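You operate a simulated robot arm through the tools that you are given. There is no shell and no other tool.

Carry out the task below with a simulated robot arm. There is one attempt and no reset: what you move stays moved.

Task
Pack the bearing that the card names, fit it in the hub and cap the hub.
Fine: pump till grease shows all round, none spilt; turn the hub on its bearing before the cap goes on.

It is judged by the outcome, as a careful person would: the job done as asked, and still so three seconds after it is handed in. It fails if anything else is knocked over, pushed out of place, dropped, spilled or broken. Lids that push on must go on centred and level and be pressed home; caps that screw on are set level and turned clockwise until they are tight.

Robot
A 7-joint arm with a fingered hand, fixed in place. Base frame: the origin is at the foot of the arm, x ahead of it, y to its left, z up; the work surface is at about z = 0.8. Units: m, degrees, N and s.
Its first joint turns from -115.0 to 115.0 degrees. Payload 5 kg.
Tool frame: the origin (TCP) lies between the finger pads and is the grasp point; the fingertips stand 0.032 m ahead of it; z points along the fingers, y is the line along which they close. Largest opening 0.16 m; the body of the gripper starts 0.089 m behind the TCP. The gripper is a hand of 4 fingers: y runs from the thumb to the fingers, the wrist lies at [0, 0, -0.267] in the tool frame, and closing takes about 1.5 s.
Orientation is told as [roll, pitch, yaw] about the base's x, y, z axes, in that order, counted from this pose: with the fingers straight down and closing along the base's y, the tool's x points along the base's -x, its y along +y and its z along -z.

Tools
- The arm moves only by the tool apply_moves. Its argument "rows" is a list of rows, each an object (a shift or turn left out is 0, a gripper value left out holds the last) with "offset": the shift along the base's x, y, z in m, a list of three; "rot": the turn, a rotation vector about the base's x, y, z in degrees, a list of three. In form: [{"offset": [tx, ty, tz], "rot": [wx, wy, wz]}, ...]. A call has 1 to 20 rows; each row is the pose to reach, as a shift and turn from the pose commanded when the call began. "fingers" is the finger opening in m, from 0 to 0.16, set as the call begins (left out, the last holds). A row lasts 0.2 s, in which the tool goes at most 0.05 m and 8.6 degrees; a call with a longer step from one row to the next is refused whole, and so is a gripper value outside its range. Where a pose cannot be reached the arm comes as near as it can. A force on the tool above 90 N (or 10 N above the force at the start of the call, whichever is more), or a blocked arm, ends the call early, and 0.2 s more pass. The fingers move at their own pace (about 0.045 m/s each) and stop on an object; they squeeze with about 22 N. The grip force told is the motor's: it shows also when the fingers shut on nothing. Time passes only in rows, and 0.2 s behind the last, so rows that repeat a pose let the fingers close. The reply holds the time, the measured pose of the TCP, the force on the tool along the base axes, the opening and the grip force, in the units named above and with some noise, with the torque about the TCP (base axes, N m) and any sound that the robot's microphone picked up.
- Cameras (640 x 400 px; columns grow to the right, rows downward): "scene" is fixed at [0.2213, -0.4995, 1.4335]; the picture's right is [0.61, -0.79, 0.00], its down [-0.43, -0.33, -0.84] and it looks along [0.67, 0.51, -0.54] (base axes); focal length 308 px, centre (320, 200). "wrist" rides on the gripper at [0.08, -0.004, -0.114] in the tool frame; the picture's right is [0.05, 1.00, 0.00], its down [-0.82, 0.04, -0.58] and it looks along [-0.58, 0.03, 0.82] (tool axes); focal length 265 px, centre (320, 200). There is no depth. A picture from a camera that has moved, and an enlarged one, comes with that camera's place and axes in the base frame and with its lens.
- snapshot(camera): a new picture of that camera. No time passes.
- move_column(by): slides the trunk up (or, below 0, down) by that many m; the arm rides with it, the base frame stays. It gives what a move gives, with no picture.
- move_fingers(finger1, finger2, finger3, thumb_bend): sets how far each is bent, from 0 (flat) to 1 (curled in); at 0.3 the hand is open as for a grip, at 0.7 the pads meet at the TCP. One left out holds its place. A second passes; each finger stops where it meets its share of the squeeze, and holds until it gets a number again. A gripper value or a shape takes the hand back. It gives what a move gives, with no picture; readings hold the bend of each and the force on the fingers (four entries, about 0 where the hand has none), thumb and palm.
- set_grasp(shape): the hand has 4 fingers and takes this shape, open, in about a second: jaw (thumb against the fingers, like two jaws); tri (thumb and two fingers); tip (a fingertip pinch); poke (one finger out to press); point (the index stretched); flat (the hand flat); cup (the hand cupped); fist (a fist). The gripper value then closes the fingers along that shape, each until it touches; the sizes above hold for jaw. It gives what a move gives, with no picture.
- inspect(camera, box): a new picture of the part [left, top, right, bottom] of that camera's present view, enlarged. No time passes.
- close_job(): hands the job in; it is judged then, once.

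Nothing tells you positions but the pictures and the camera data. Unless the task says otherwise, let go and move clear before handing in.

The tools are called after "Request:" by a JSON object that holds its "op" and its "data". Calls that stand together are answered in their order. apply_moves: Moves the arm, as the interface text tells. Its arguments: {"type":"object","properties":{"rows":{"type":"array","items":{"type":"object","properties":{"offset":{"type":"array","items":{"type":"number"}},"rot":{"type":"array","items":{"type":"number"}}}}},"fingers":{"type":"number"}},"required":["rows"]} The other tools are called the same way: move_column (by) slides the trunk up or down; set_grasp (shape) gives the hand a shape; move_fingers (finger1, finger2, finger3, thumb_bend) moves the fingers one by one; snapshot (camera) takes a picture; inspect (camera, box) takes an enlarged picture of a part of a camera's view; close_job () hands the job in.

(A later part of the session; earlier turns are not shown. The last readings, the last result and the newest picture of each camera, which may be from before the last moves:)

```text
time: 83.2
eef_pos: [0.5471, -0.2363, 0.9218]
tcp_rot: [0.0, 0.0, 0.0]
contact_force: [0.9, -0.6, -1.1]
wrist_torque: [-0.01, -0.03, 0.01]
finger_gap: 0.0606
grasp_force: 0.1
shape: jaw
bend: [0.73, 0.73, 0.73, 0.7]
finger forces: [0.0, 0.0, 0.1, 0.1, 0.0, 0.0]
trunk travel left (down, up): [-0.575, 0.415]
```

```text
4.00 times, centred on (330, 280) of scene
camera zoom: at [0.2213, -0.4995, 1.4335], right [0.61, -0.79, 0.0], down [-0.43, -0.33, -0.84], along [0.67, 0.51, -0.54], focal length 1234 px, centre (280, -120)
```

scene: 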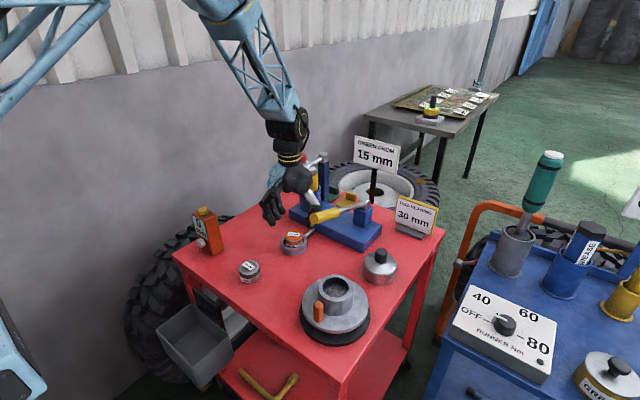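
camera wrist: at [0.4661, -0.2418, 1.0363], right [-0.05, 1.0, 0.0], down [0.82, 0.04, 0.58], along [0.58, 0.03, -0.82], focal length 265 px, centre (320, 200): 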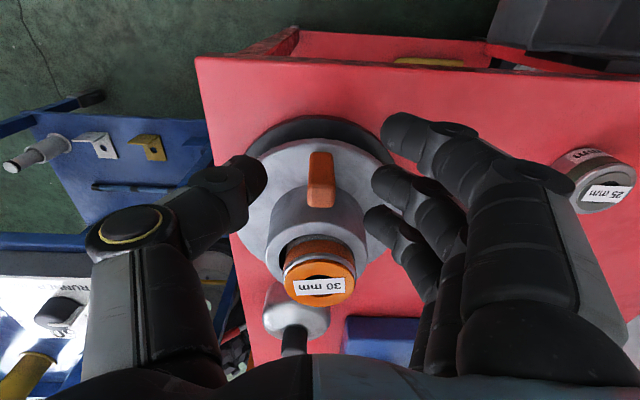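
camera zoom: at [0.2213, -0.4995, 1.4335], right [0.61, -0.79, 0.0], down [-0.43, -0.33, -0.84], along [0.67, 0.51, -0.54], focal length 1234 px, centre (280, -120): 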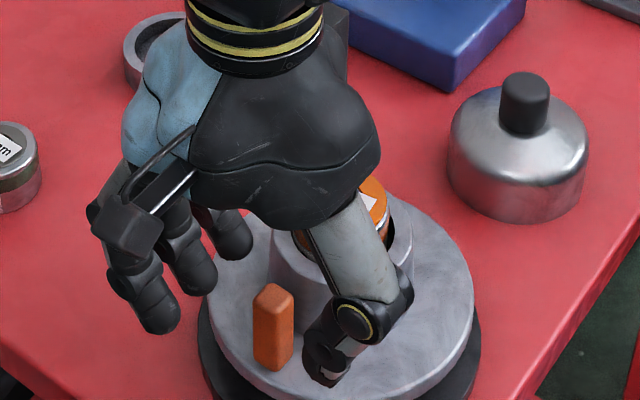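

Close on the peg.

Request:
{"op": "apply_moves", "data": {"rows": [{"offset": [0, 0, 0]}, {"offset": [0, 0, 0]}, {"offset": [0, 0, 0]}, {"offset": [0, 0, 0]}, {"offset": [0, 0, 0]}, {"offset": [0, 0, 0]}, {"offset": [0, 0, 0]}, {"offset": [0, 0, 0]}], "fingers": 0.0}}

Request:
{"op": "snapshot", "data": {"camera": "wrist"}}

Request:
{"op": "inspect", "data": {"camera": "scene", "box": [280, 230, 380, 330]}}

```text
time: 85.0
eef_pos: [0.5471, -0.2365, 0.9219]
tcp_rot: [0.0, 0.0, 0.0]
contact_force: [-1.4, -0.5, -2.3]
wrist_torque: [0.01, 0.01, 0.09]
finger_gap: 0.0038
grasp_force: 21.8
shape: jaw
bend: [0.68, 0.71, 0.71, 0.7]
finger forces: [0.0, 7.1, 7.3, 0.0, 14.0, 0.0]
trunk travel left (down, up): [-0.575, 0.415]
```

```text
taken
camera wrist: at [0.4659, -0.2419, 1.0364], right [-0.05, 1.0, 0.0], down [0.82, 0.04, 0.58], along [0.58, 0.03, -0.82], focal length 265 px, centre (320, 200)
```

wrist: 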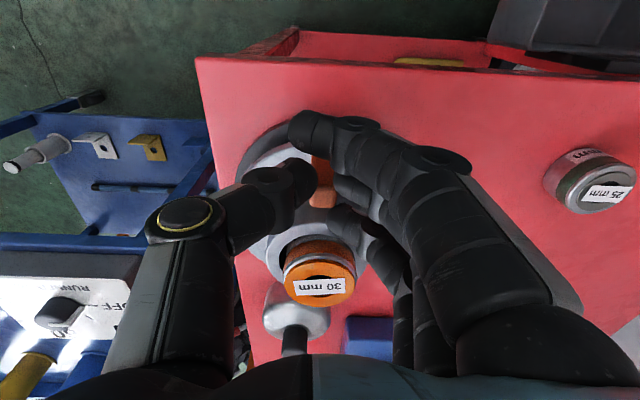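

```text
4.00 times, centred on (330, 280) of scene
camera zoom: at [0.2213, -0.4995, 1.4335], right [0.61, -0.79, 0.0], down [-0.43, -0.33, -0.84], along [0.67, 0.51, -0.54], focal length 1234 px, centre (280, -120)
```

zoom: 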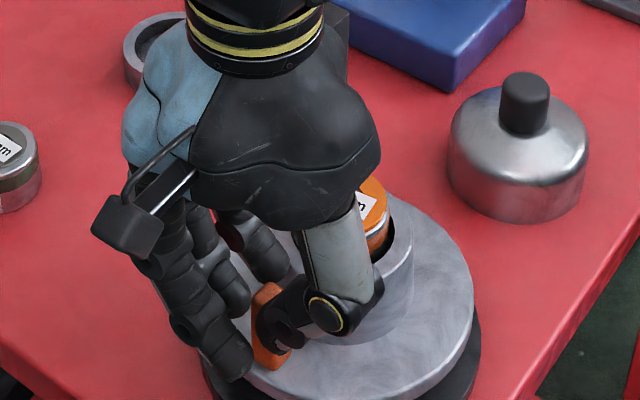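

Peg gripped. I swing it counter-clockwise about the hub axis, hand turning with it; first 36°.

Request:
{"op": "apply_moves", "data": {"rows": [{"offset": [0.0004, -0.0078, 0], "rot": [0, 0, 6]}, {"offset": [0.0016, -0.0155, 0], "rot": [0, 0, 12]}, {"offset": [0.0036, -0.023, 0], "rot": [0, 0, 18]}, {"offset": [0.0064, -0.0303, 0], "rot": [0, 0, 24]}, {"offset": [0.01, -0.0372, 0], "rot": [0, 0, 30]}, {"offset": [0.0142, -0.0437, 0], "rot": [0, 0, 36]}, {"offset": [0.0142, -0.0437, 0], "rot": [0, 0, 36]}]}}

Request:
{"op": "inspect", "data": {"camera": "scene", "box": [280, 230, 380, 330]}}

Request:
{"op": "snapshot", "data": {"camera": "wrist"}}

```text
time: 86.6
eef_pos: [0.5614, -0.282, 0.9206]
tcp_rot: [-0.1, -0.1, 36.1]
contact_force: [3.3, 2.9, 15.2]
wrist_torque: [0.25, -0.17, 0.06]
finger_gap: 0.0034
grasp_force: 22.1
shape: jaw
bend: [0.68, 0.71, 0.71, 0.7]
finger forces: [0.0, 8.5, 17.2, 0.1, 20.1, 0.1]
trunk travel left (down, up): [-0.575, 0.415]
```

```text
4.00 times, centred on (330, 280) of scene
camera zoom: at [0.2213, -0.4995, 1.4335], right [0.61, -0.79, 0.0], down [-0.43, -0.33, -0.84], along [0.67, 0.51, -0.54], focal length 1234 px, centre (280, -120)
```

zoom: 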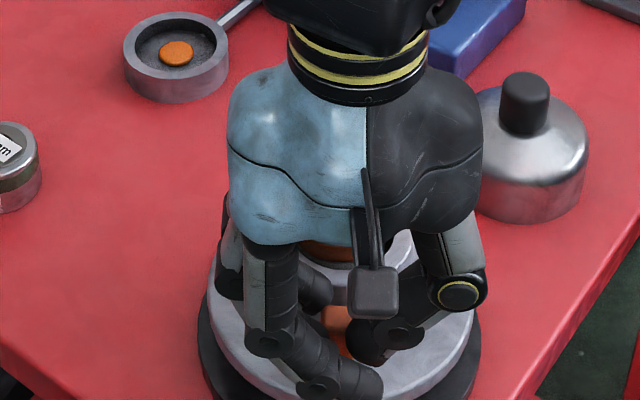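

```text
taken
camera wrist: at [0.498, -0.3327, 1.035], right [-0.63, 0.78, 0.0], down [0.63, 0.51, 0.58], along [0.45, 0.36, -0.82], focal length 265 px, centre (320, 200)
```

wrist: 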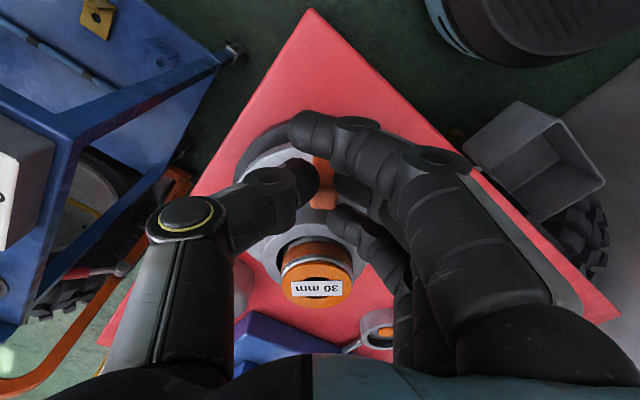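

The hub turns with the hand. I continue to about 72°, easing up 2 mm since there is some upward push.

Request:
{"op": "apply_moves", "data": {"rows": [{"offset": [0.0049, -0.0061, 0.001], "rot": [0, 0, 6]}, {"offset": [0.0104, -0.0116, 0.002], "rot": [0, 0, 12]}, {"offset": [0.0165, -0.0165, 0.002], "rot": [0, 0, 18]}, {"offset": [0.023, -0.0207, 0.002], "rot": [0, 0, 24]}, {"offset": [0.0299, -0.0243, 0.002], "rot": [0, 0, 30]}, {"offset": [0.0372, -0.0271, 0.002], "rot": [0, 0, 36]}, {"offset": [0.0372, -0.0271, 0.002], "rot": [0, 0, 36]}]}}

Request:
{"op": "inspect", "data": {"camera": "scene", "box": [280, 230, 380, 330]}}

Request:
{"op": "snapshot", "data": {"camera": "wrist"}}

```text
time: 88.2
eef_pos: [0.5988, -0.3087, 0.9228]
tcp_rot: [0.0, 0.0, 72.0]
contact_force: [-0.8, 1.9, -6.5]
wrist_torque: [-0.06, -0.04, 0.04]
finger_gap: 0.0027
grasp_force: 22.2
shape: jaw
bend: [0.68, 0.71, 0.71, 0.7]
finger forces: [0.0, 8.0, 14.2, 0.1, 12.2, 0.0]
trunk travel left (down, up): [-0.575, 0.415]
```

```text
4.00 times, centred on (330, 280) of scene
camera zoom: at [0.2213, -0.4995, 1.4335], right [0.61, -0.79, 0.0], down [-0.43, -0.33, -0.84], along [0.67, 0.51, -0.54], focal length 1234 px, centre (280, -120)
```

zoom: 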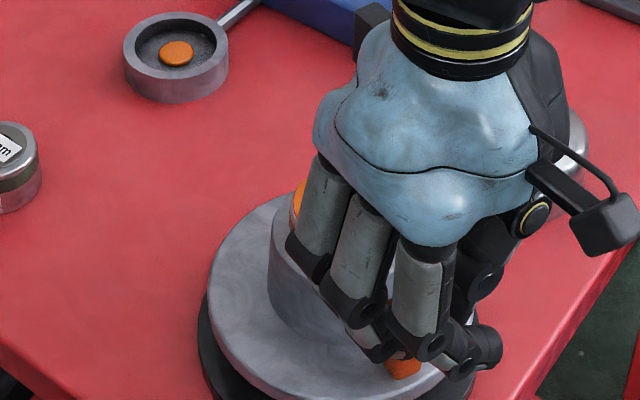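

```text
taken
camera wrist: at [0.5773, -0.3875, 1.0373], right [-0.97, 0.26, 0.0], down [0.21, 0.79, 0.58], along [0.15, 0.56, -0.82], focal length 265 px, centre (320, 200)
```

wrist: 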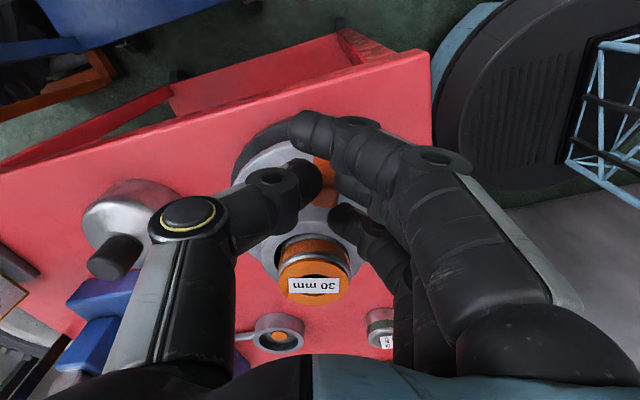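

72° done. I go on to ~108°.

Request:
{"op": "apply_moves", "data": {"rows": [{"offset": [0.0075, -0.002, 0], "rot": [0, 0, 6]}, {"offset": [0.0152, -0.0032, 0], "rot": [0, 0, 12]}, {"offset": [0.023, -0.0036, 0], "rot": [0, 0, 18]}, {"offset": [0.0308, -0.0032, 0], "rot": [0, 0, 24]}, {"offset": [0.0385, -0.002, 0], "rot": [0, 0, 30]}, {"offset": [0.046, 0, 0], "rot": [0, 0, 36]}, {"offset": [0.046, 0, 0], "rot": [0, 0, 36]}]}}

Request:
{"op": "snapshot", "data": {"camera": "scene"}}

Request:
{"op": "snapshot", "data": {"camera": "wrist"}}

```text
time: 89.8
eef_pos: [0.6429, -0.3105, 0.9266]
tcp_rot: [-0.2, 0.4, 107.8]
contact_force: [1.3, -14.6, 24.7]
wrist_torque: [-0.32, 0.2, 0.21]
finger_gap: 0.0022
grasp_force: 22.2
shape: jaw
bend: [0.68, 0.73, 0.73, 0.75]
finger forces: [0.1, 23.4, 0.1, 0.0, 0.0, 0.0]
trunk travel left (down, up): [-0.575, 0.415]
```

```text
taken
```

scene: 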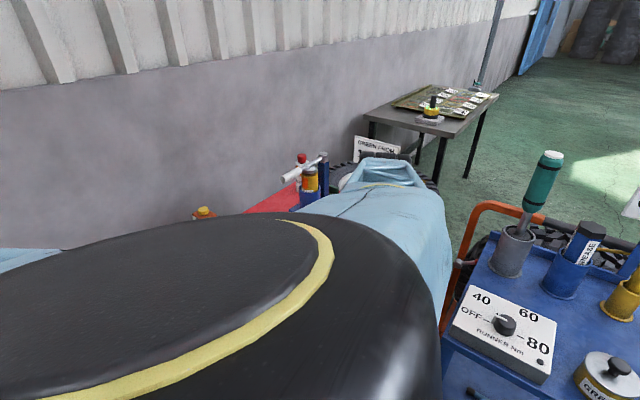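

```text
taken
camera wrist: at [0.6703, -0.3863, 1.041], right [-0.93, -0.36, 0.0], down [-0.29, 0.77, 0.57], along [-0.2, 0.54, -0.82], focal length 265 px, centre (320, 200)
```

wrist: 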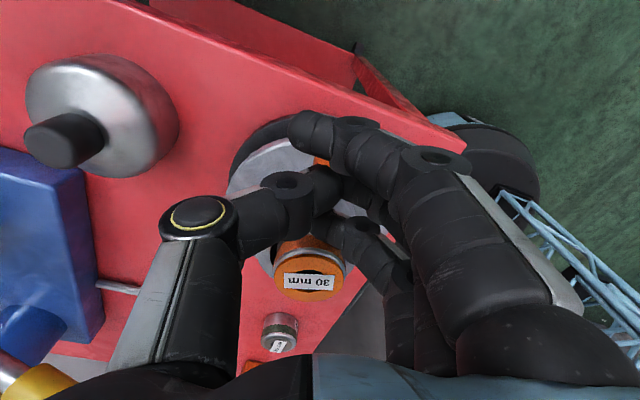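

The arm's elbow had to swing and the fingers slipped over the peg at ~100°. That is turn enough; I rise straight up, then unwind the hand.

Request:
{"op": "apply_moves", "data": {"rows": [{"offset": [0, -0.001, 0.01]}, {"offset": [0, -0.001, 0.03]}, {"offset": [0, -0.001, 0.06]}, {"offset": [0, -0.001, 0.1]}, {"offset": [0, -0.001, 0.14]}, {"offset": [0, -0.001, 0.14]}]}}

Request:
{"op": "snapshot", "data": {"camera": "wrist"}}

Request:
{"op": "snapshot", "data": {"camera": "scene"}}

```text
time: 91.2
eef_pos: [0.6423, -0.3097, 1.0612]
tcp_rot: [0.0, 0.0, 107.9]
contact_force: [-1.0, 0.7, 0.2]
wrist_torque: [0.0, -0.04, -0.02]
finger_gap: 0.0
grasp_force: 21.9
shape: jaw
bend: [0.68, 0.71, 0.73, 0.76]
finger forces: [0.1, 0.1, 0.0, 0.0, 0.0, 0.0]
trunk travel left (down, up): [-0.575, 0.415]
```

```text
taken
camera wrist: at [0.6706, -0.3846, 1.1758], right [-0.93, -0.36, 0.0], down [-0.29, 0.76, 0.58], along [-0.21, 0.54, -0.82], focal length 265 px, centre (320, 200)
```

wrist: 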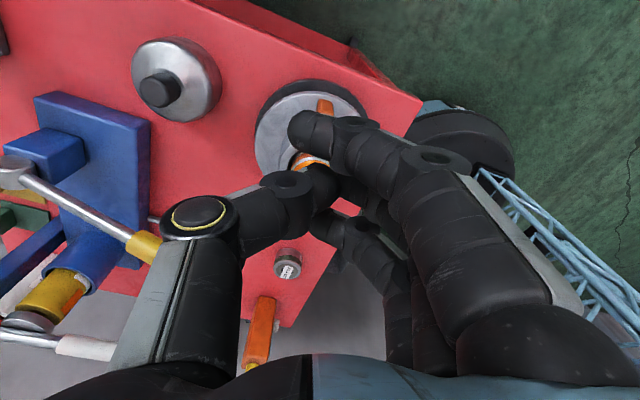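

```text
taken
```

scene: 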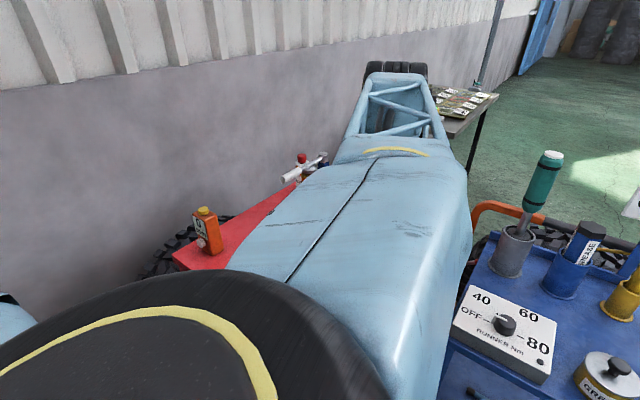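

Request:
{"op": "apply_moves", "data": {"rows": [{"offset": [-0.005, 0.01, 0.01], "rot": [0, 0, -8]}, {"offset": [-0.01, 0.02, 0.02], "rot": [0, 0, -16]}, {"offset": [-0.015, 0.03, 0.03], "rot": [0, 0, -24]}, {"offset": [-0.02, 0.04, 0.04], "rot": [0, 0, -32]}, {"offset": [-0.025, 0.05, 0.05], "rot": [0, 0, -40]}, {"offset": [-0.03, 0.06, 0.06], "rot": [0, 0, -48]}, {"offset": [-0.035, 0.07, 0.06], "rot": [0, 0, -56]}, {"offset": [-0.04, 0.08, 0.06], "rot": [0, 0, -64]}, {"offset": [-0.045, 0.09, 0.06], "rot": [0, 0, -72]}, {"offset": [-0.05, 0.1, 0.06], "rot": [0, 0, -80]}, {"offset": [-0.055, 0.11, 0.06], "rot": [0, 0, -88]}, {"offset": [-0.06, 0.12, 0.06], "rot": [0, 0, -96]}, {"offset": [-0.065, 0.13, 0.06], "rot": [0, 0, -104]}, {"offset": [-0.07, 0.13, 0.06], "rot": [0, 0, -108]}, {"offset": [-0.07, 0.13, 0.06], "rot": [0, 0, -108]}], "fingers": 0.16}}

Request:
{"op": "snapshot", "data": {"camera": "wrist"}}

Request:
{"op": "snapshot", "data": {"camera": "scene"}}

Request:
{"op": "inspect", "data": {"camera": "scene", "box": [290, 240, 410, 350]}}

```text
time: 94.4
eef_pos: [0.5743, -0.1775, 1.1234]
tcp_rot: [0.0, -0.1, -0.1]
contact_force: [-0.6, -0.4, 0.6]
wrist_torque: [0.03, 0.02, 0.0]
finger_gap: 0.1603
grasp_force: 0.1
shape: jaw
bend: [0.3, 0.3, 0.3, 0.3]
finger forces: [0.0, 0.0, 0.0, 0.0, 0.0, 0.0]
trunk travel left (down, up): [-0.575, 0.415]
```

```text
taken
camera wrist: at [0.4939, -0.1827, 1.2365], right [-0.05, 1.0, 0.0], down [0.82, 0.04, 0.58], along [0.58, 0.03, -0.82], focal length 265 px, centre (320, 200)
```

wrist: 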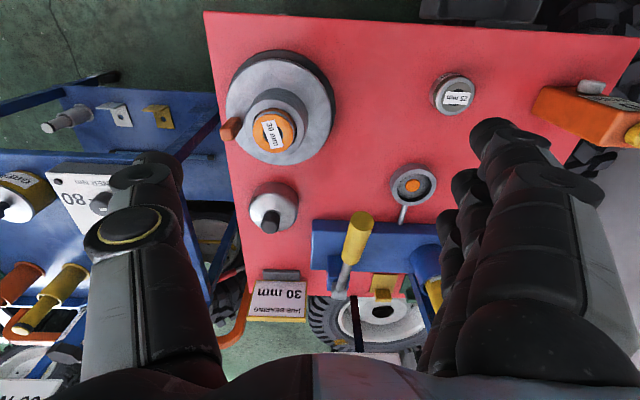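

```text
taken
```

scene: 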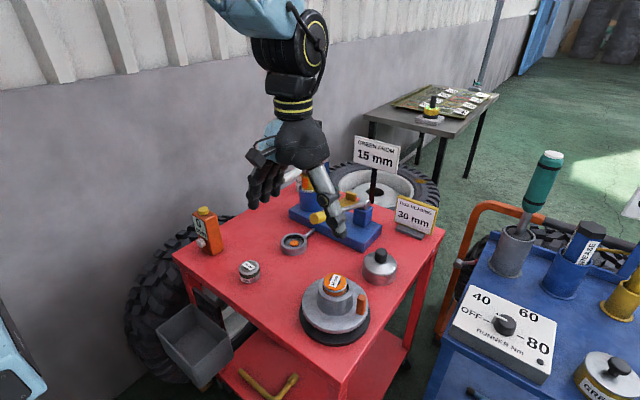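

```text
3.64 times, centred on (350, 295) of scene
camera zoom: at [0.2213, -0.4995, 1.4335], right [0.61, -0.79, 0.0], down [-0.43, -0.33, -0.84], along [0.67, 0.51, -0.54], focal length 1122 px, centre (211, -146)
```

zoom: 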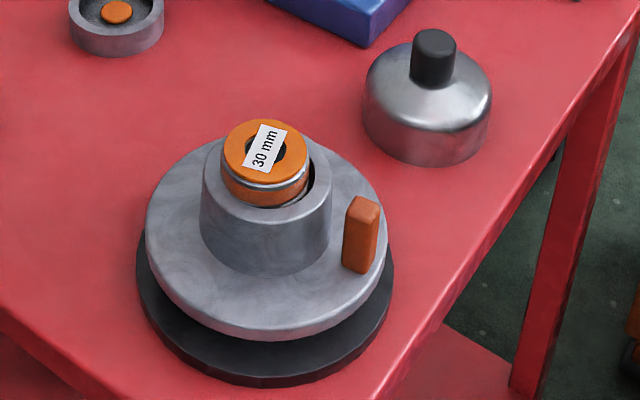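

The hub has turned about 95° (peg now on the -y side), bearing still in place. Now the cap: its knob is at about [0.803,-0.256,0.88]. I move above it with a 0.06 opening.

Request:
{"op": "apply_moves", "data": {"rows": [{"offset": [0.04, -0.01, 0]}, {"offset": [0.08, -0.025, 0]}, {"offset": [0.12, -0.04, 0]}, {"offset": [0.16, -0.055, 0]}, {"offset": [0.2, -0.07, 0]}, {"offset": [0.228, -0.078, 0]}, {"offset": [0.228, -0.078, -0.04]}, {"offset": [0.228, -0.078, -0.08]}, {"offset": [0.228, -0.078, -0.12]}, {"offset": [0.228, -0.078, -0.15]}, {"offset": [0.228, -0.078, -0.15]}], "fingers": 0.06}}

Request:
{"op": "snapshot", "data": {"camera": "wrist"}}

Request:
{"op": "inspect", "data": {"camera": "scene", "box": [330, 190, 440, 300]}}

```text
time: 96.8
eef_pos: [0.8026, -0.2553, 0.9713]
tcp_rot: [0.0, 0.1, 0.0]
contact_force: [-0.2, -0.1, 0.1]
wrist_torque: [-0.01, 0.01, 0.01]
finger_gap: 0.0607
grasp_force: 0.1
shape: jaw
bend: [0.73, 0.73, 0.73, 0.7]
finger forces: [0.0, 0.0, 0.0, 0.0, 0.0, 0.0]
trunk travel left (down, up): [-0.575, 0.415]
```

```text
taken
camera wrist: at [0.7222, -0.2605, 1.0861], right [-0.05, 1.0, 0.0], down [0.82, 0.04, 0.58], along [0.58, 0.03, -0.82], focal length 265 px, centre (320, 200)
```

wrist: 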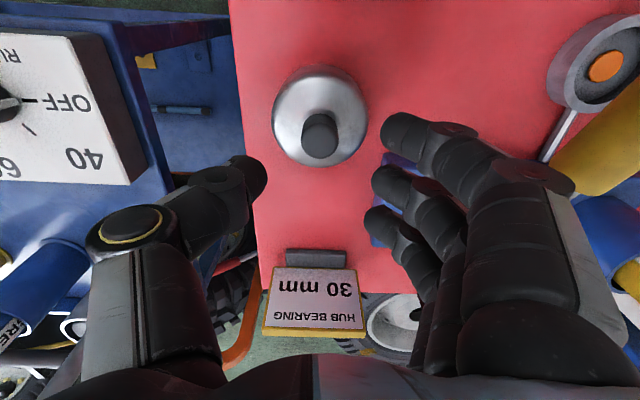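

```text
3.64 times, centred on (385, 245) of scene
camera zoom: at [0.2213, -0.4995, 1.4335], right [0.61, -0.79, 0.0], down [-0.43, -0.33, -0.84], along [0.67, 0.51, -0.54], focal length 1122 px, centre (84, 36)
```

zoom: 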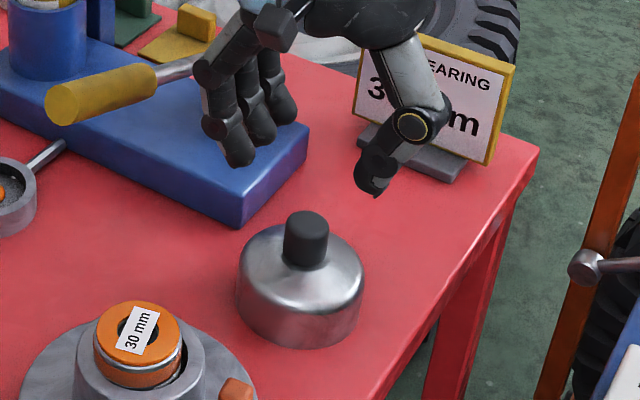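

The knob is straight below. Lower to the knob, tips staying above the dome.

Request:
{"op": "apply_moves", "data": {"rows": [{"offset": [0.001, -0.001, -0.025]}, {"offset": [0.001, -0.001, -0.05]}, {"offset": [0.001, -0.001, -0.068]}, {"offset": [0.001, -0.001, -0.068]}]}}

Request:
{"op": "snapshot", "data": {"camera": "wrist"}}

Request:
{"op": "inspect", "data": {"camera": "scene", "box": [330, 190, 440, 300]}}

```text
time: 97.8
eef_pos: [0.804, -0.2543, 0.9037]
tcp_rot: [0.0, 0.0, 0.0]
contact_force: [0.6, 0.7, 1.1]
wrist_torque: [-0.03, -0.01, 0.05]
finger_gap: 0.0609
grasp_force: 0.1
shape: jaw
bend: [0.73, 0.73, 0.73, 0.7]
finger forces: [0.1, 0.1, 0.0, 0.1, 0.1, 0.1]
trunk travel left (down, up): [-0.575, 0.415]
```

```text
taken
camera wrist: at [0.7229, -0.2598, 1.019], right [-0.05, 1.0, 0.0], down [0.82, 0.04, 0.58], along [0.58, 0.03, -0.82], focal length 265 px, centre (320, 200)
```

wrist: 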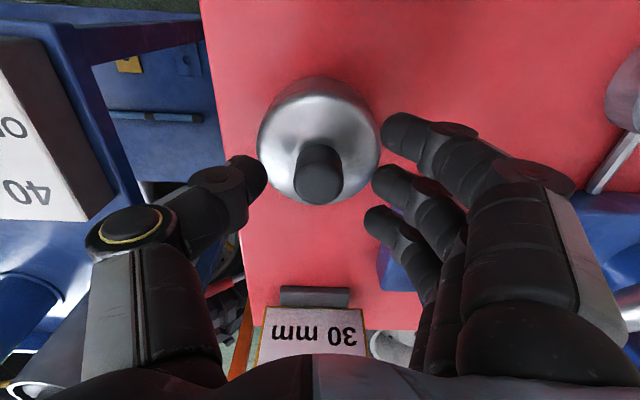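

```text
3.64 times, centred on (385, 245) of scene
camera zoom: at [0.2213, -0.4995, 1.4335], right [0.61, -0.79, 0.0], down [-0.43, -0.33, -0.84], along [0.67, 0.51, -0.54], focal length 1122 px, centre (84, 36)
```

zoom: 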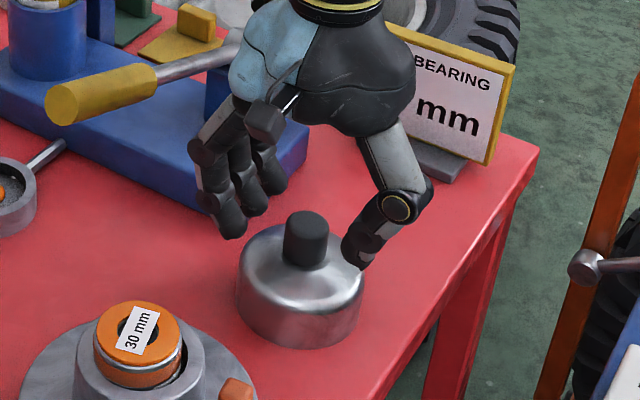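

Knob centred. A little lower, then close on it.

Request:
{"op": "apply_moves", "data": {"rows": [{"offset": [0, 0, -0.003]}, {"offset": [0, 0, -0.006]}, {"offset": [0, 0, -0.006]}]}}

Request:
{"op": "apply_moves", "data": {"rows": [{"offset": [0, 0, 0]}, {"offset": [0, 0, 0]}, {"offset": [0, 0, 0]}, {"offset": [0, 0, 0]}, {"offset": [0, 0, 0]}, {"offset": [0, 0, 0]}, {"offset": [0, 0, 0]}], "fingers": 0.0}}

Request:
{"op": "snapshot", "data": {"camera": "wrist"}}

Request:
{"op": "inspect", "data": {"camera": "scene", "box": [330, 190, 440, 300]}}

```text
time: 98.6
eef_pos: [0.803, -0.2553, 0.8975]
tcp_rot: [0.0, 0.0, 0.0]
contact_force: [0.0, 0.3, -0.2]
wrist_torque: [-0.04, -0.02, 0.04]
finger_gap: 0.0608
grasp_force: 0.1
shape: jaw
bend: [0.73, 0.73, 0.73, 0.7]
finger forces: [0.0, 0.0, 0.0, 0.1, 0.0, 0.1]
trunk travel left (down, up): [-0.575, 0.415]
```

```text
time: 100.2
eef_pos: [0.8031, -0.2561, 0.8985]
tcp_rot: [0.0, -0.1, 0.0]
contact_force: [-0.1, -0.8, 1.8]
wrist_torque: [0.04, -0.01, 0.03]
finger_gap: 0.0102
grasp_force: 22.3
shape: jaw
bend: [0.68, 0.72, 0.7, 0.7]
finger forces: [0.0, 11.7, 5.7, 0.0, 17.4, 0.0]
trunk travel left (down, up): [-0.575, 0.415]
```

```text
taken
camera wrist: at [0.722, -0.2612, 1.0126], right [-0.05, 1.0, 0.0], down [0.82, 0.04, 0.58], along [0.58, 0.03, -0.82], focal length 265 px, centre (320, 200)
```

wrist: 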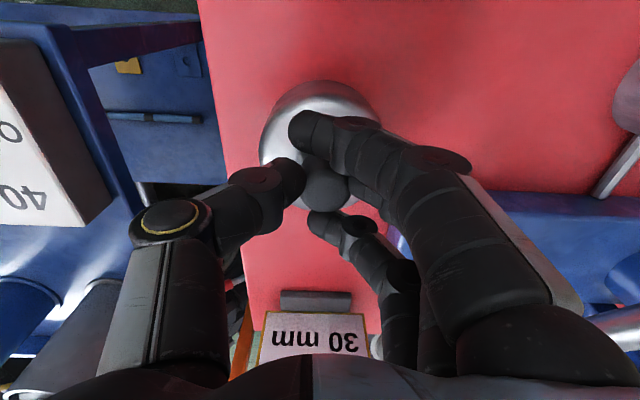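

```text
3.64 times, centred on (385, 245) of scene
camera zoom: at [0.2213, -0.4995, 1.4335], right [0.61, -0.79, 0.0], down [-0.43, -0.33, -0.84], along [0.67, 0.51, -0.54], focal length 1122 px, centre (84, 36)
```

zoom: 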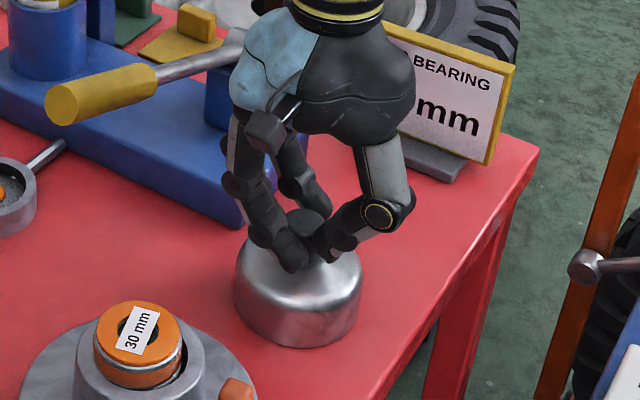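

Held by thumb and two fingers. Lift a little and check that it hangs level.

Request:
{"op": "apply_moves", "data": {"rows": [{"offset": [0, 0, 0.008]}, {"offset": [0, 0, 0.02]}, {"offset": [0, 0, 0.04]}, {"offset": [0, 0, 0.06]}, {"offset": [0, 0, 0.06]}]}}

Request:
{"op": "snapshot", "data": {"camera": "wrist"}}

Request:
{"op": "inspect", "data": {"camera": "scene", "box": [330, 170, 440, 280]}}

```text
time: 101.4
eef_pos: [0.8021, -0.2547, 0.9581]
tcp_rot: [0.0, 0.0, 0.0]
contact_force: [0.6, 0.6, -2.3]
wrist_torque: [0.0, 0.0, 0.03]
finger_gap: 0.0095
grasp_force: 22.4
shape: jaw
bend: [0.68, 0.71, 0.7, 0.71]
finger forces: [0.0, 11.1, 5.9, 0.1, 16.2, 0.1]
trunk travel left (down, up): [-0.575, 0.415]
```

```text
taken
camera wrist: at [0.7218, -0.2595, 1.0727], right [-0.05, 1.0, 0.0], down [0.82, 0.04, 0.58], along [0.58, 0.03, -0.82], focal length 265 px, centre (320, 200)
```

wrist: 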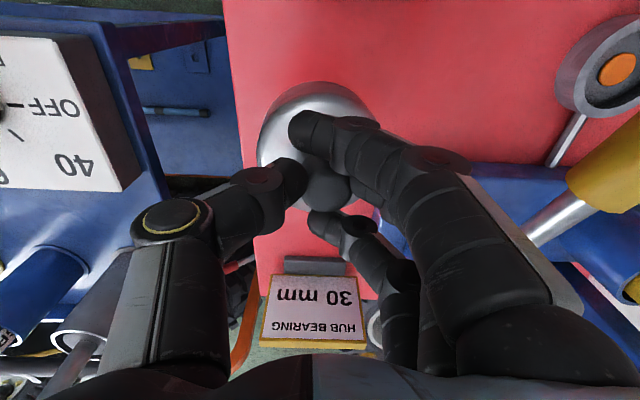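

```text
3.64 times, centred on (385, 225) of scene
camera zoom: at [0.2213, -0.4995, 1.4335], right [0.61, -0.79, 0.0], down [-0.43, -0.33, -0.84], along [0.67, 0.51, -0.54], focal length 1122 px, centre (84, 109)
```

zoom: 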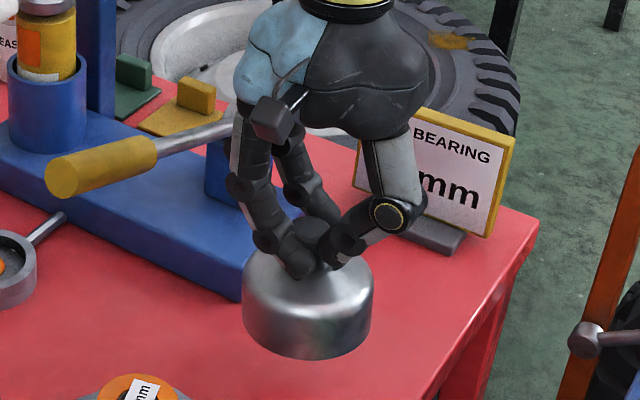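

It hangs level. I raise it above the bearing's height and carry it over the hub.

Request:
{"op": "apply_moves", "data": {"rows": [{"offset": [0, 0, 0.03]}, {"offset": [0, 0, 0.06]}, {"offset": [0, 0, 0.095]}, {"offset": [-0.03, 0.003, 0.095]}, {"offset": [-0.06, 0.006, 0.095]}, {"offset": [-0.09, 0.009, 0.095]}, {"offset": [-0.12, 0.012, 0.095]}, {"offset": [-0.15, 0.015, 0.095]}, {"offset": [-0.17, 0.018, 0.095]}, {"offset": [-0.18, 0.018, 0.095]}, {"offset": [-0.18, 0.018, 0.095]}]}}

Request:
{"op": "snapshot", "data": {"camera": "wrist"}}

Request:
{"op": "inspect", "data": {"camera": "scene", "box": [280, 190, 420, 350]}}

```text
time: 103.8
eef_pos: [0.6237, -0.2387, 1.0552]
tcp_rot: [0.0, 0.0, -0.1]
contact_force: [-0.1, -0.7, -1.9]
wrist_torque: [-0.01, 0.03, 0.0]
finger_gap: 0.0092
grasp_force: 22.0
shape: jaw
bend: [0.68, 0.71, 0.7, 0.71]
finger forces: [0.1, 11.2, 6.0, 0.1, 16.0, 0.0]
trunk travel left (down, up): [-0.575, 0.415]
```

```text
taken
camera wrist: at [0.5425, -0.244, 1.1687], right [-0.05, 1.0, 0.0], down [0.82, 0.04, 0.58], along [0.58, 0.03, -0.82], focal length 265 px, centre (320, 200)
```

wrist: 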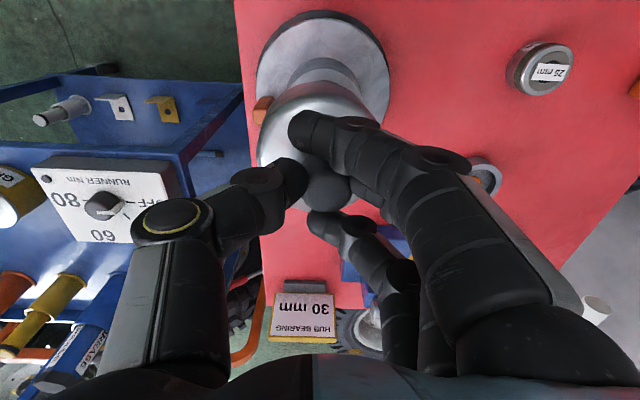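

```text
2.50 times, centred on (350, 270) of scene
camera zoom: at [0.2213, -0.4995, 1.4335], right [0.61, -0.79, 0.0], down [-0.43, -0.33, -0.84], along [0.67, 0.51, -0.54], focal length 771 px, centre (245, 25)
```

zoom: 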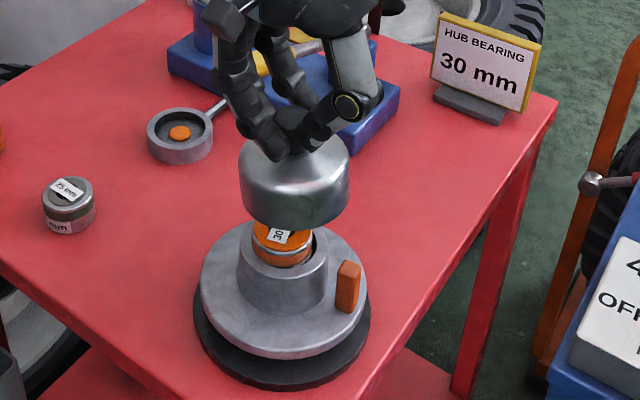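

The cap looks ~7 mm too far in +x. I shift (-0.007,+0.0025), lower to just above the bearing and measure again.

Request:
{"op": "apply_moves", "data": {"rows": [{"offset": [-0.004, 0.0015, -0.01]}, {"offset": [-0.007, 0.0025, -0.02]}, {"offset": [-0.007, 0.0025, -0.03]}, {"offset": [-0.007, 0.0025, -0.03]}]}}

Request:
{"op": "inspect", "data": {"camera": "wrist", "box": [230, 0, 410, 220]}}

Request:
{"op": "inspect", "data": {"camera": "scene", "box": [295, 225, 395, 325]}}

```text
time: 104.8
eef_pos: [0.6163, -0.2353, 1.0224]
tcp_rot: [0.0, 0.0, 0.0]
contact_force: [-1.1, 0.9, -1.1]
wrist_torque: [-0.03, 0.06, 0.02]
finger_gap: 0.0093
grasp_force: 22.2
shape: jaw
bend: [0.68, 0.71, 0.7, 0.71]
finger forces: [0.1, 11.3, 5.9, 0.0, 16.1, 0.0]
trunk travel left (down, up): [-0.575, 0.415]
```

```text
1.82 times, centred on (320, 110) of wrist
camera zoom: at [0.5359, -0.2409, 1.1377], right [-0.05, 1.0, 0.0], down [0.82, 0.04, 0.58], along [0.58, 0.03, -0.82], focal length 483 px, centre (320, 364)
```

zoom: 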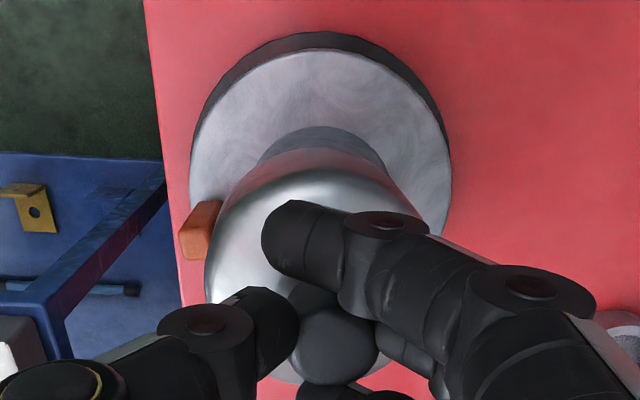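

```text
4.00 times, centred on (345, 275) of scene
camera zoom: at [0.2213, -0.4995, 1.4335], right [0.61, -0.79, 0.0], down [-0.43, -0.33, -0.84], along [0.67, 0.51, -0.54], focal length 1234 px, centre (220, -100)
```

zoom: 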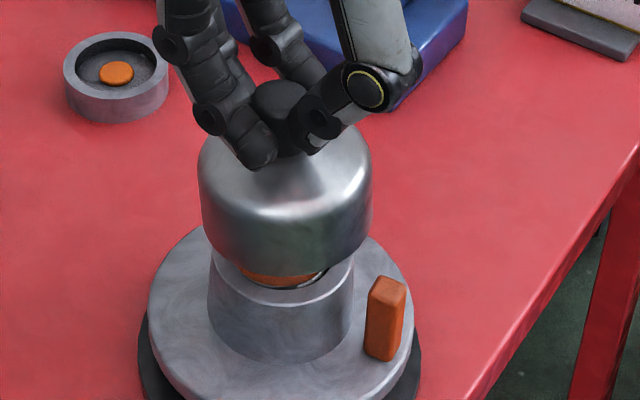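

Request:
{"op": "inspect", "data": {"camera": "wrist", "box": [250, 60, 400, 180]}}

Request:
{"op": "inspect", "data": {"camera": "scene", "box": [310, 250, 385, 310]}}

```text
3.33 times, centred on (325, 120) of wrist
camera zoom: at [0.5359, -0.2409, 1.1377], right [-0.05, 1.0, 0.0], down [0.82, 0.04, 0.58], along [0.58, 0.03, -0.82], focal length 885 px, centre (303, 467)
```

zoom: 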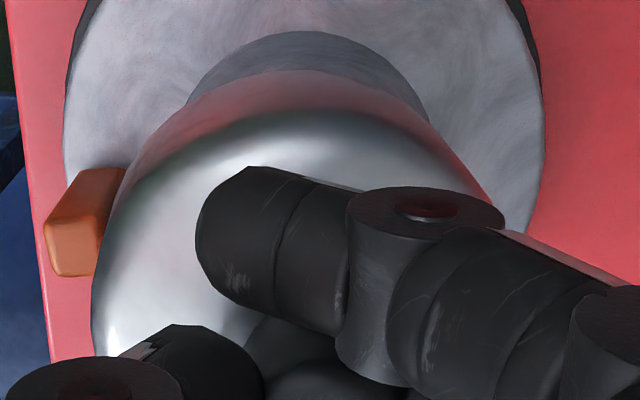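

```text
6.67 times, centred on (348, 280) of scene
camera zoom: at [0.2213, -0.4995, 1.4335], right [0.61, -0.79, 0.0], down [-0.43, -0.33, -0.84], along [0.67, 0.51, -0.54], focal length 2056 px, centre (137, -333)
```

zoom: 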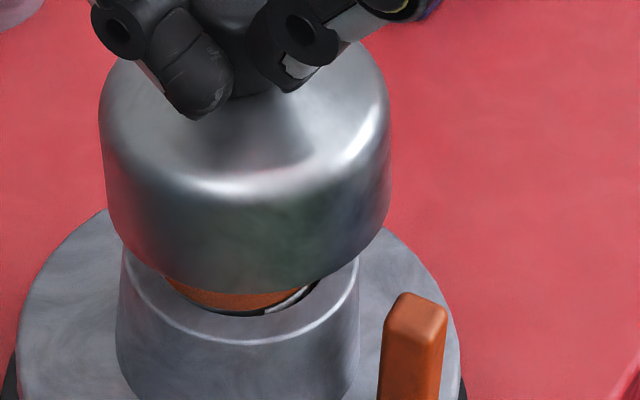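

Cap and hub are concentric within ~1–2 mm by both views. I lower slowly over the barrel.

Request:
{"op": "apply_moves", "data": {"rows": [{"offset": [0, 0.0007, -0.006]}, {"offset": [0, 0.0007, -0.012]}, {"offset": [0, 0.0007, -0.018]}, {"offset": [0, 0.0007, -0.024]}, {"offset": [0, 0.0007, -0.028]}, {"offset": [0, 0.0007, -0.028]}]}}

Request:
{"op": "inspect", "data": {"camera": "wrist", "box": [250, 60, 400, 180]}}

Request:
{"op": "inspect", "data": {"camera": "scene", "box": [310, 250, 385, 310]}}

```text
time: 106.2
eef_pos: [0.6173, -0.2348, 0.9942]
tcp_rot: [-0.1, 0.0, 0.0]
contact_force: [0.2, -0.1, -1.3]
wrist_torque: [-0.02, 0.02, -0.02]
finger_gap: 0.0094
grasp_force: 22.4
shape: jaw
bend: [0.68, 0.71, 0.7, 0.71]
finger forces: [0.0, 11.3, 5.9, 0.0, 15.9, 0.0]
trunk travel left (down, up): [-0.575, 0.415]
```

```text
3.33 times, centred on (325, 120) of wrist
camera zoom: at [0.536, -0.2404, 1.1095], right [-0.05, 1.0, 0.0], down [0.82, 0.04, 0.58], along [0.58, 0.03, -0.82], focal length 885 px, centre (303, 467)
```

zoom: 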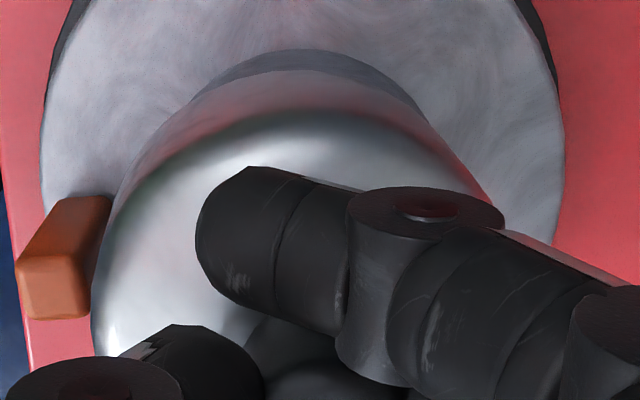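

```text
6.67 times, centred on (348, 280) of scene
camera zoom: at [0.2213, -0.4995, 1.4335], right [0.61, -0.79, 0.0], down [-0.43, -0.33, -0.84], along [0.67, 0.51, -0.54], focal length 2056 px, centre (137, -333)
```

zoom: 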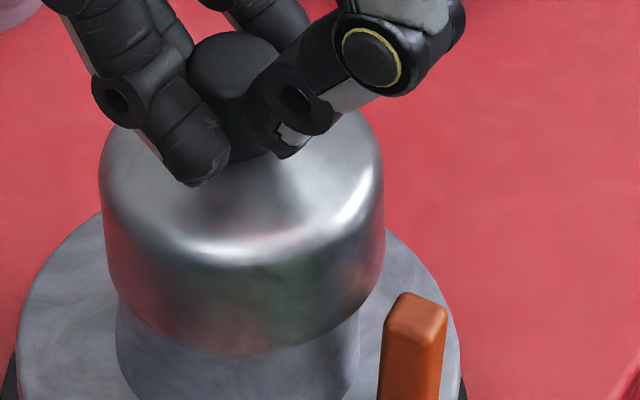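

Still aligned and free of contact. Further down until it meets the hub.

Request:
{"op": "apply_moves", "data": {"rows": [{"offset": [0, 0, -0.004]}, {"offset": [0, 0, -0.008]}, {"offset": [0, 0, -0.012]}, {"offset": [0, 0, -0.012]}]}}

Request:
{"op": "inspect", "data": {"camera": "scene", "box": [310, 250, 385, 310]}}

```text
time: 107.2
eef_pos: [0.6168, -0.2369, 0.9825]
tcp_rot: [0.0, 0.0, 0.0]
contact_force: [0.1, 1.6, -2.3]
wrist_torque: [0.01, -0.01, -0.02]
finger_gap: 0.0093
grasp_force: 22.0
shape: jaw
bend: [0.68, 0.71, 0.7, 0.71]
finger forces: [0.1, 11.2, 5.9, 0.0, 15.6, 0.1]
trunk travel left (down, up): [-0.575, 0.415]
```

```text
6.67 times, centred on (348, 280) of scene
camera zoom: at [0.2213, -0.4995, 1.4335], right [0.61, -0.79, 0.0], down [-0.43, -0.33, -0.84], along [0.67, 0.51, -0.54], focal length 2056 px, centre (137, -333)
```

zoom: 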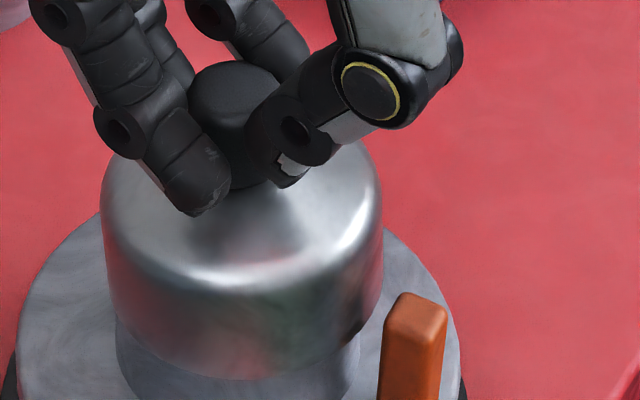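

Request:
{"op": "apply_moves", "data": {"rows": [{"offset": [0, 0, -0.003]}, {"offset": [0, 0, -0.006]}, {"offset": [0, 0, -0.009]}, {"offset": [0, 0, -0.012]}, {"offset": [0, 0, -0.012]}]}}

Request:
{"op": "inspect", "data": {"camera": "scene", "box": [310, 250, 385, 310]}}

Request:
{"op": "snapshot", "data": {"camera": "wrist"}}

```text
time: 108.4
eef_pos: [0.6168, -0.2349, 0.9721]
tcp_rot: [0.0, -0.1, 0.0]
contact_force: [1.0, -3.2, 9.4]
wrist_torque: [0.1, -0.08, -0.04]
finger_gap: 0.0096
grasp_force: 21.4
shape: jaw
bend: [0.68, 0.72, 0.7, 0.71]
finger forces: [0.2, 11.9, 6.9, 0.1, 20.3, 0.0]
trunk travel left (down, up): [-0.575, 0.415]
```

```text
6.67 times, centred on (348, 280) of scene
camera zoom: at [0.2213, -0.4995, 1.4335], right [0.61, -0.79, 0.0], down [-0.43, -0.33, -0.84], along [0.67, 0.51, -0.54], focal length 2056 px, centre (137, -333)
```

zoom: 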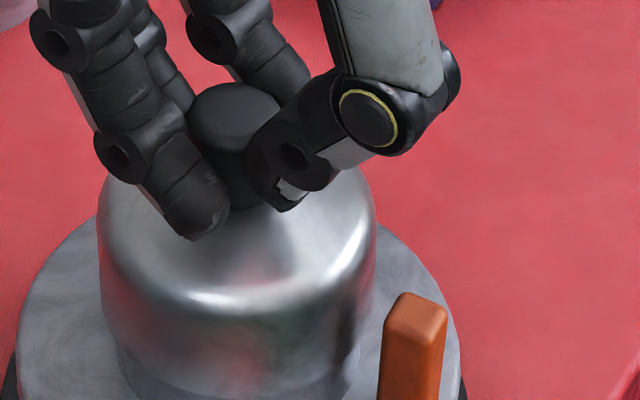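

```text
taken
camera wrist: at [0.5357, -0.241, 1.0864], right [-0.05, 1.0, 0.0], down [0.81, 0.04, 0.58], along [0.58, 0.03, -0.82], focal length 265 px, centre (320, 200)
```

wrist: 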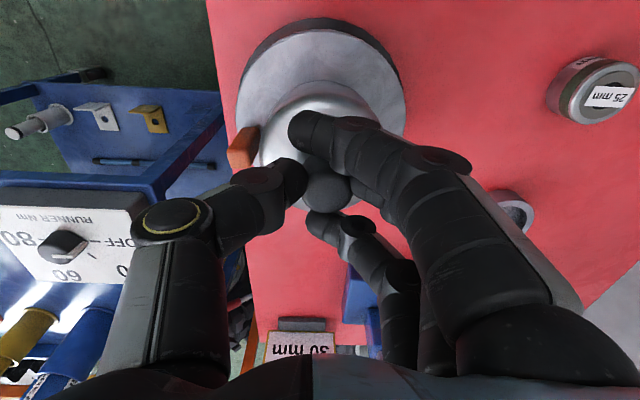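

The cap meets resistance (≈11 N) about 17 mm down the barrel. I release it, check that it's level and centred, then press it home with the curled hand on the knob.

Request:
{"op": "apply_moves", "data": {"rows": [{"offset": [0, 0, 0.001]}, {"offset": [0, 0, 0.001]}, {"offset": [0, 0, 0.001]}, {"offset": [0, 0, 0.001]}, {"offset": [0, 0, 0.02]}, {"offset": [0, 0, 0.05]}, {"offset": [0, 0, 0.09]}, {"offset": [0, 0, 0.12]}, {"offset": [0, 0, 0.12]}], "fingers": 0.07}}

Request:
{"op": "inspect", "data": {"camera": "scene", "box": [295, 240, 395, 340]}}

Request:
{"op": "inspect", "data": {"camera": "wrist", "box": [230, 0, 410, 200]}}

```text
time: 110.4
eef_pos: [0.6157, -0.2345, 1.0898]
tcp_rot: [0.0, -0.1, -0.1]
contact_force: [-0.2, 0.3, -0.4]
wrist_torque: [0.0, 0.0, 0.02]
finger_gap: 0.0695
grasp_force: 0.0
shape: jaw
bend: [0.73, 0.73, 0.73, 0.7]
finger forces: [0.0, 0.1, 0.0, 0.0, 0.0, 0.0]
trunk travel left (down, up): [-0.575, 0.415]
```

```text
4.00 times, centred on (345, 290) of scene
camera zoom: at [0.2213, -0.4995, 1.4335], right [0.61, -0.79, 0.0], down [-0.43, -0.33, -0.84], along [0.67, 0.51, -0.54], focal length 1234 px, centre (220, -160)
```

zoom: 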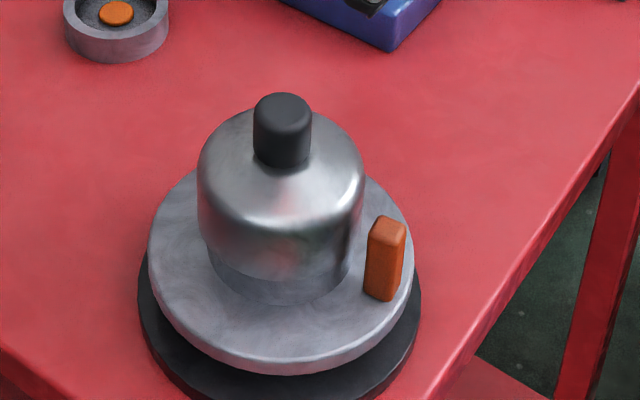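

```text
2.00 times, centred on (320, 100) of wrist
camera zoom: at [0.5355, -0.24, 1.2045], right [-0.05, 1.0, 0.0], down [0.82, 0.04, 0.58], along [0.58, 0.03, -0.82], focal length 531 px, centre (320, 400)
```

zoom: 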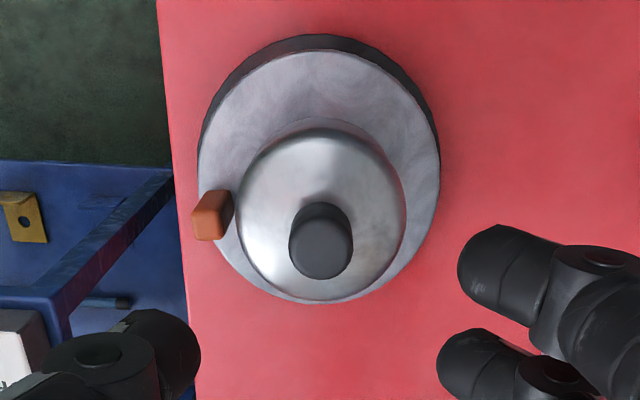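

Request:
{"op": "inspect", "data": {"camera": "scene", "box": [315, 255, 375, 315]}}

Request:
{"op": "set_grasp", "data": {"shape": "fist"}}

Request:
{"op": "move_fingers", "data": {"finger1": 1.0, "finger2": 1.0, "finger3": 1.0, "thumb_bend": 1.0}}

Request:
{"op": "snapshot", "data": {"camera": "wrist"}}

```text
6.67 times, centred on (345, 285) of scene
camera zoom: at [0.2213, -0.4995, 1.4335], right [0.61, -0.79, 0.0], down [-0.43, -0.33, -0.84], along [0.67, 0.51, -0.54], focal length 2056 px, centre (153, -367)
```

zoom: 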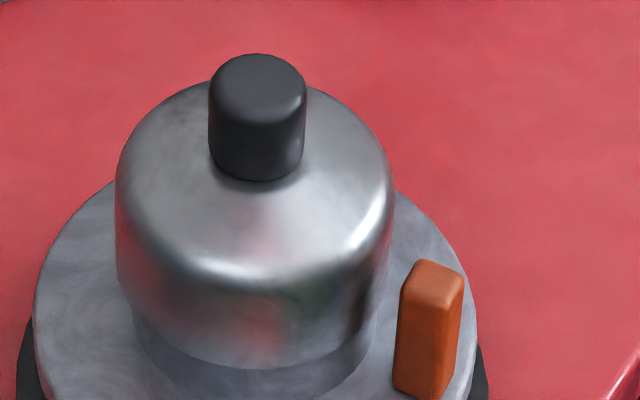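

```text
time: 111.3
eef_pos: [0.615, -0.2344, 1.089]
tcp_rot: [0.0, -0.1, 0.0]
contact_force: [-0.5, -0.3, 0.0]
wrist_torque: [0.0, 0.04, -0.05]
finger_gap: 0.0
grasp_force: 0.0
shape: fist
bend: [1.0, 1.0, 1.0, 0.55]
finger forces: [0.1, 0.0, 0.1, 0.1, 0.1, 0.0]
trunk travel left (down, up): [-0.575, 0.415]
```

```text
time: 112.3
eef_pos: [0.6168, -0.2344, 1.0911]
tcp_rot: [-0.1, 0.0, 0.0]
contact_force: [-0.5, -0.2, 0.6]
wrist_torque: [0.04, -0.03, 0.02]
finger_gap: 0.0421
grasp_force: 0.2
shape: fingers
bend: [1.0, 1.0, 1.0, 0.87]
finger forces: [0.0, 0.1, 0.1, 0.0, 0.1, 0.0]
trunk travel left (down, up): [-0.575, 0.415]
```

```text
taken
camera wrist: at [0.5355, -0.2399, 1.2043], right [-0.05, 1.0, 0.0], down [0.82, 0.04, 0.58], along [0.58, 0.03, -0.82], focal length 265 px, centre (320, 200)
```

wrist: 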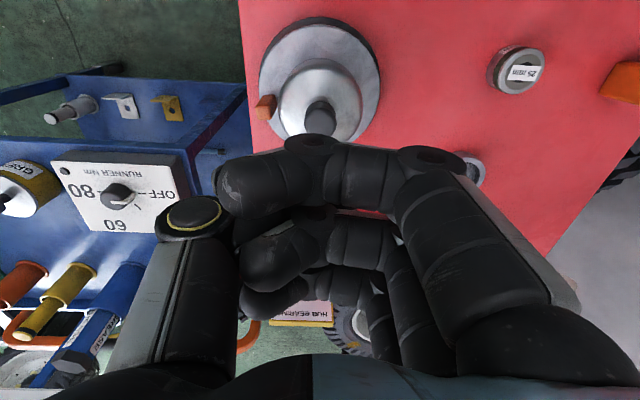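

The cap sits level and centred. Now pressing straight down on the knob with the curled hand, step by step.

Request:
{"op": "apply_moves", "data": {"rows": [{"offset": [0.005, -0.001, -0.03]}, {"offset": [0.005, -0.001, -0.06]}, {"offset": [0.005, -0.001, -0.09]}, {"offset": [0.005, -0.001, -0.105]}, {"offset": [0.005, -0.001, -0.113]}, {"offset": [0.005, -0.001, -0.118]}, {"offset": [0.005, -0.001, -0.122]}, {"offset": [0.005, -0.001, -0.122]}]}}

Request:
{"op": "inspect", "data": {"camera": "scene", "box": [295, 220, 395, 320]}}

Request:
{"op": "snapshot", "data": {"camera": "wrist"}}

```text
time: 114.1
eef_pos: [0.6213, -0.2362, 0.97]
tcp_rot: [0.0, 0.0, 0.0]
contact_force: [-0.4, -0.2, -0.3]
wrist_torque: [-0.02, -0.03, -0.01]
finger_gap: 0.0427
grasp_force: 0.0
shape: fingers
bend: [1.0, 1.0, 1.0, 0.87]
finger forces: [0.0, 0.0, 0.0, 0.0, 0.0, 0.1]
trunk travel left (down, up): [-0.575, 0.415]
```

```text
4.00 times, centred on (345, 270) of scene
camera zoom: at [0.2213, -0.4995, 1.4335], right [0.61, -0.79, 0.0], down [-0.43, -0.33, -0.84], along [0.67, 0.51, -0.54], focal length 1234 px, centre (220, -80)
```

zoom: 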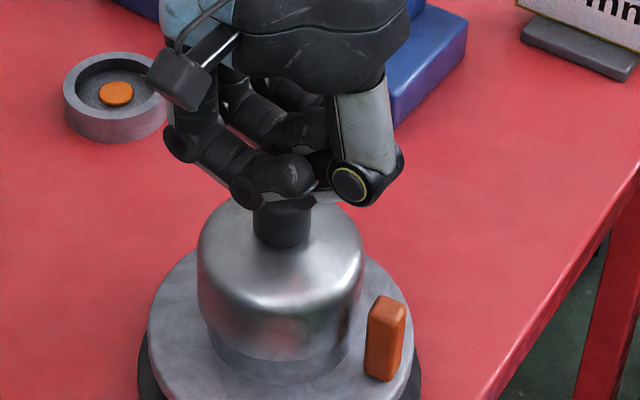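

```text
taken
camera wrist: at [0.5399, -0.2409, 1.0848], right [-0.05, 1.0, 0.0], down [0.82, 0.04, 0.58], along [0.58, 0.03, -0.82], focal length 265 px, centre (320, 200)
```

wrist: 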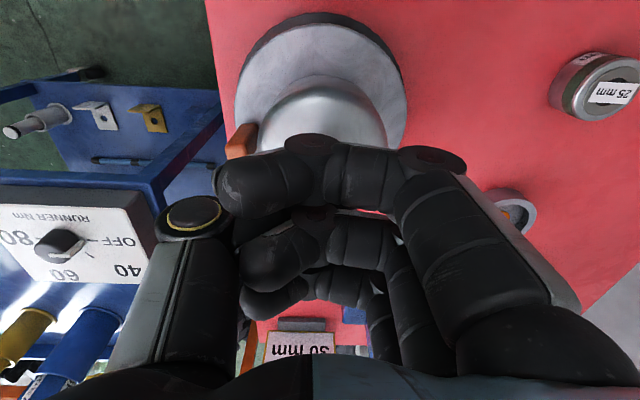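

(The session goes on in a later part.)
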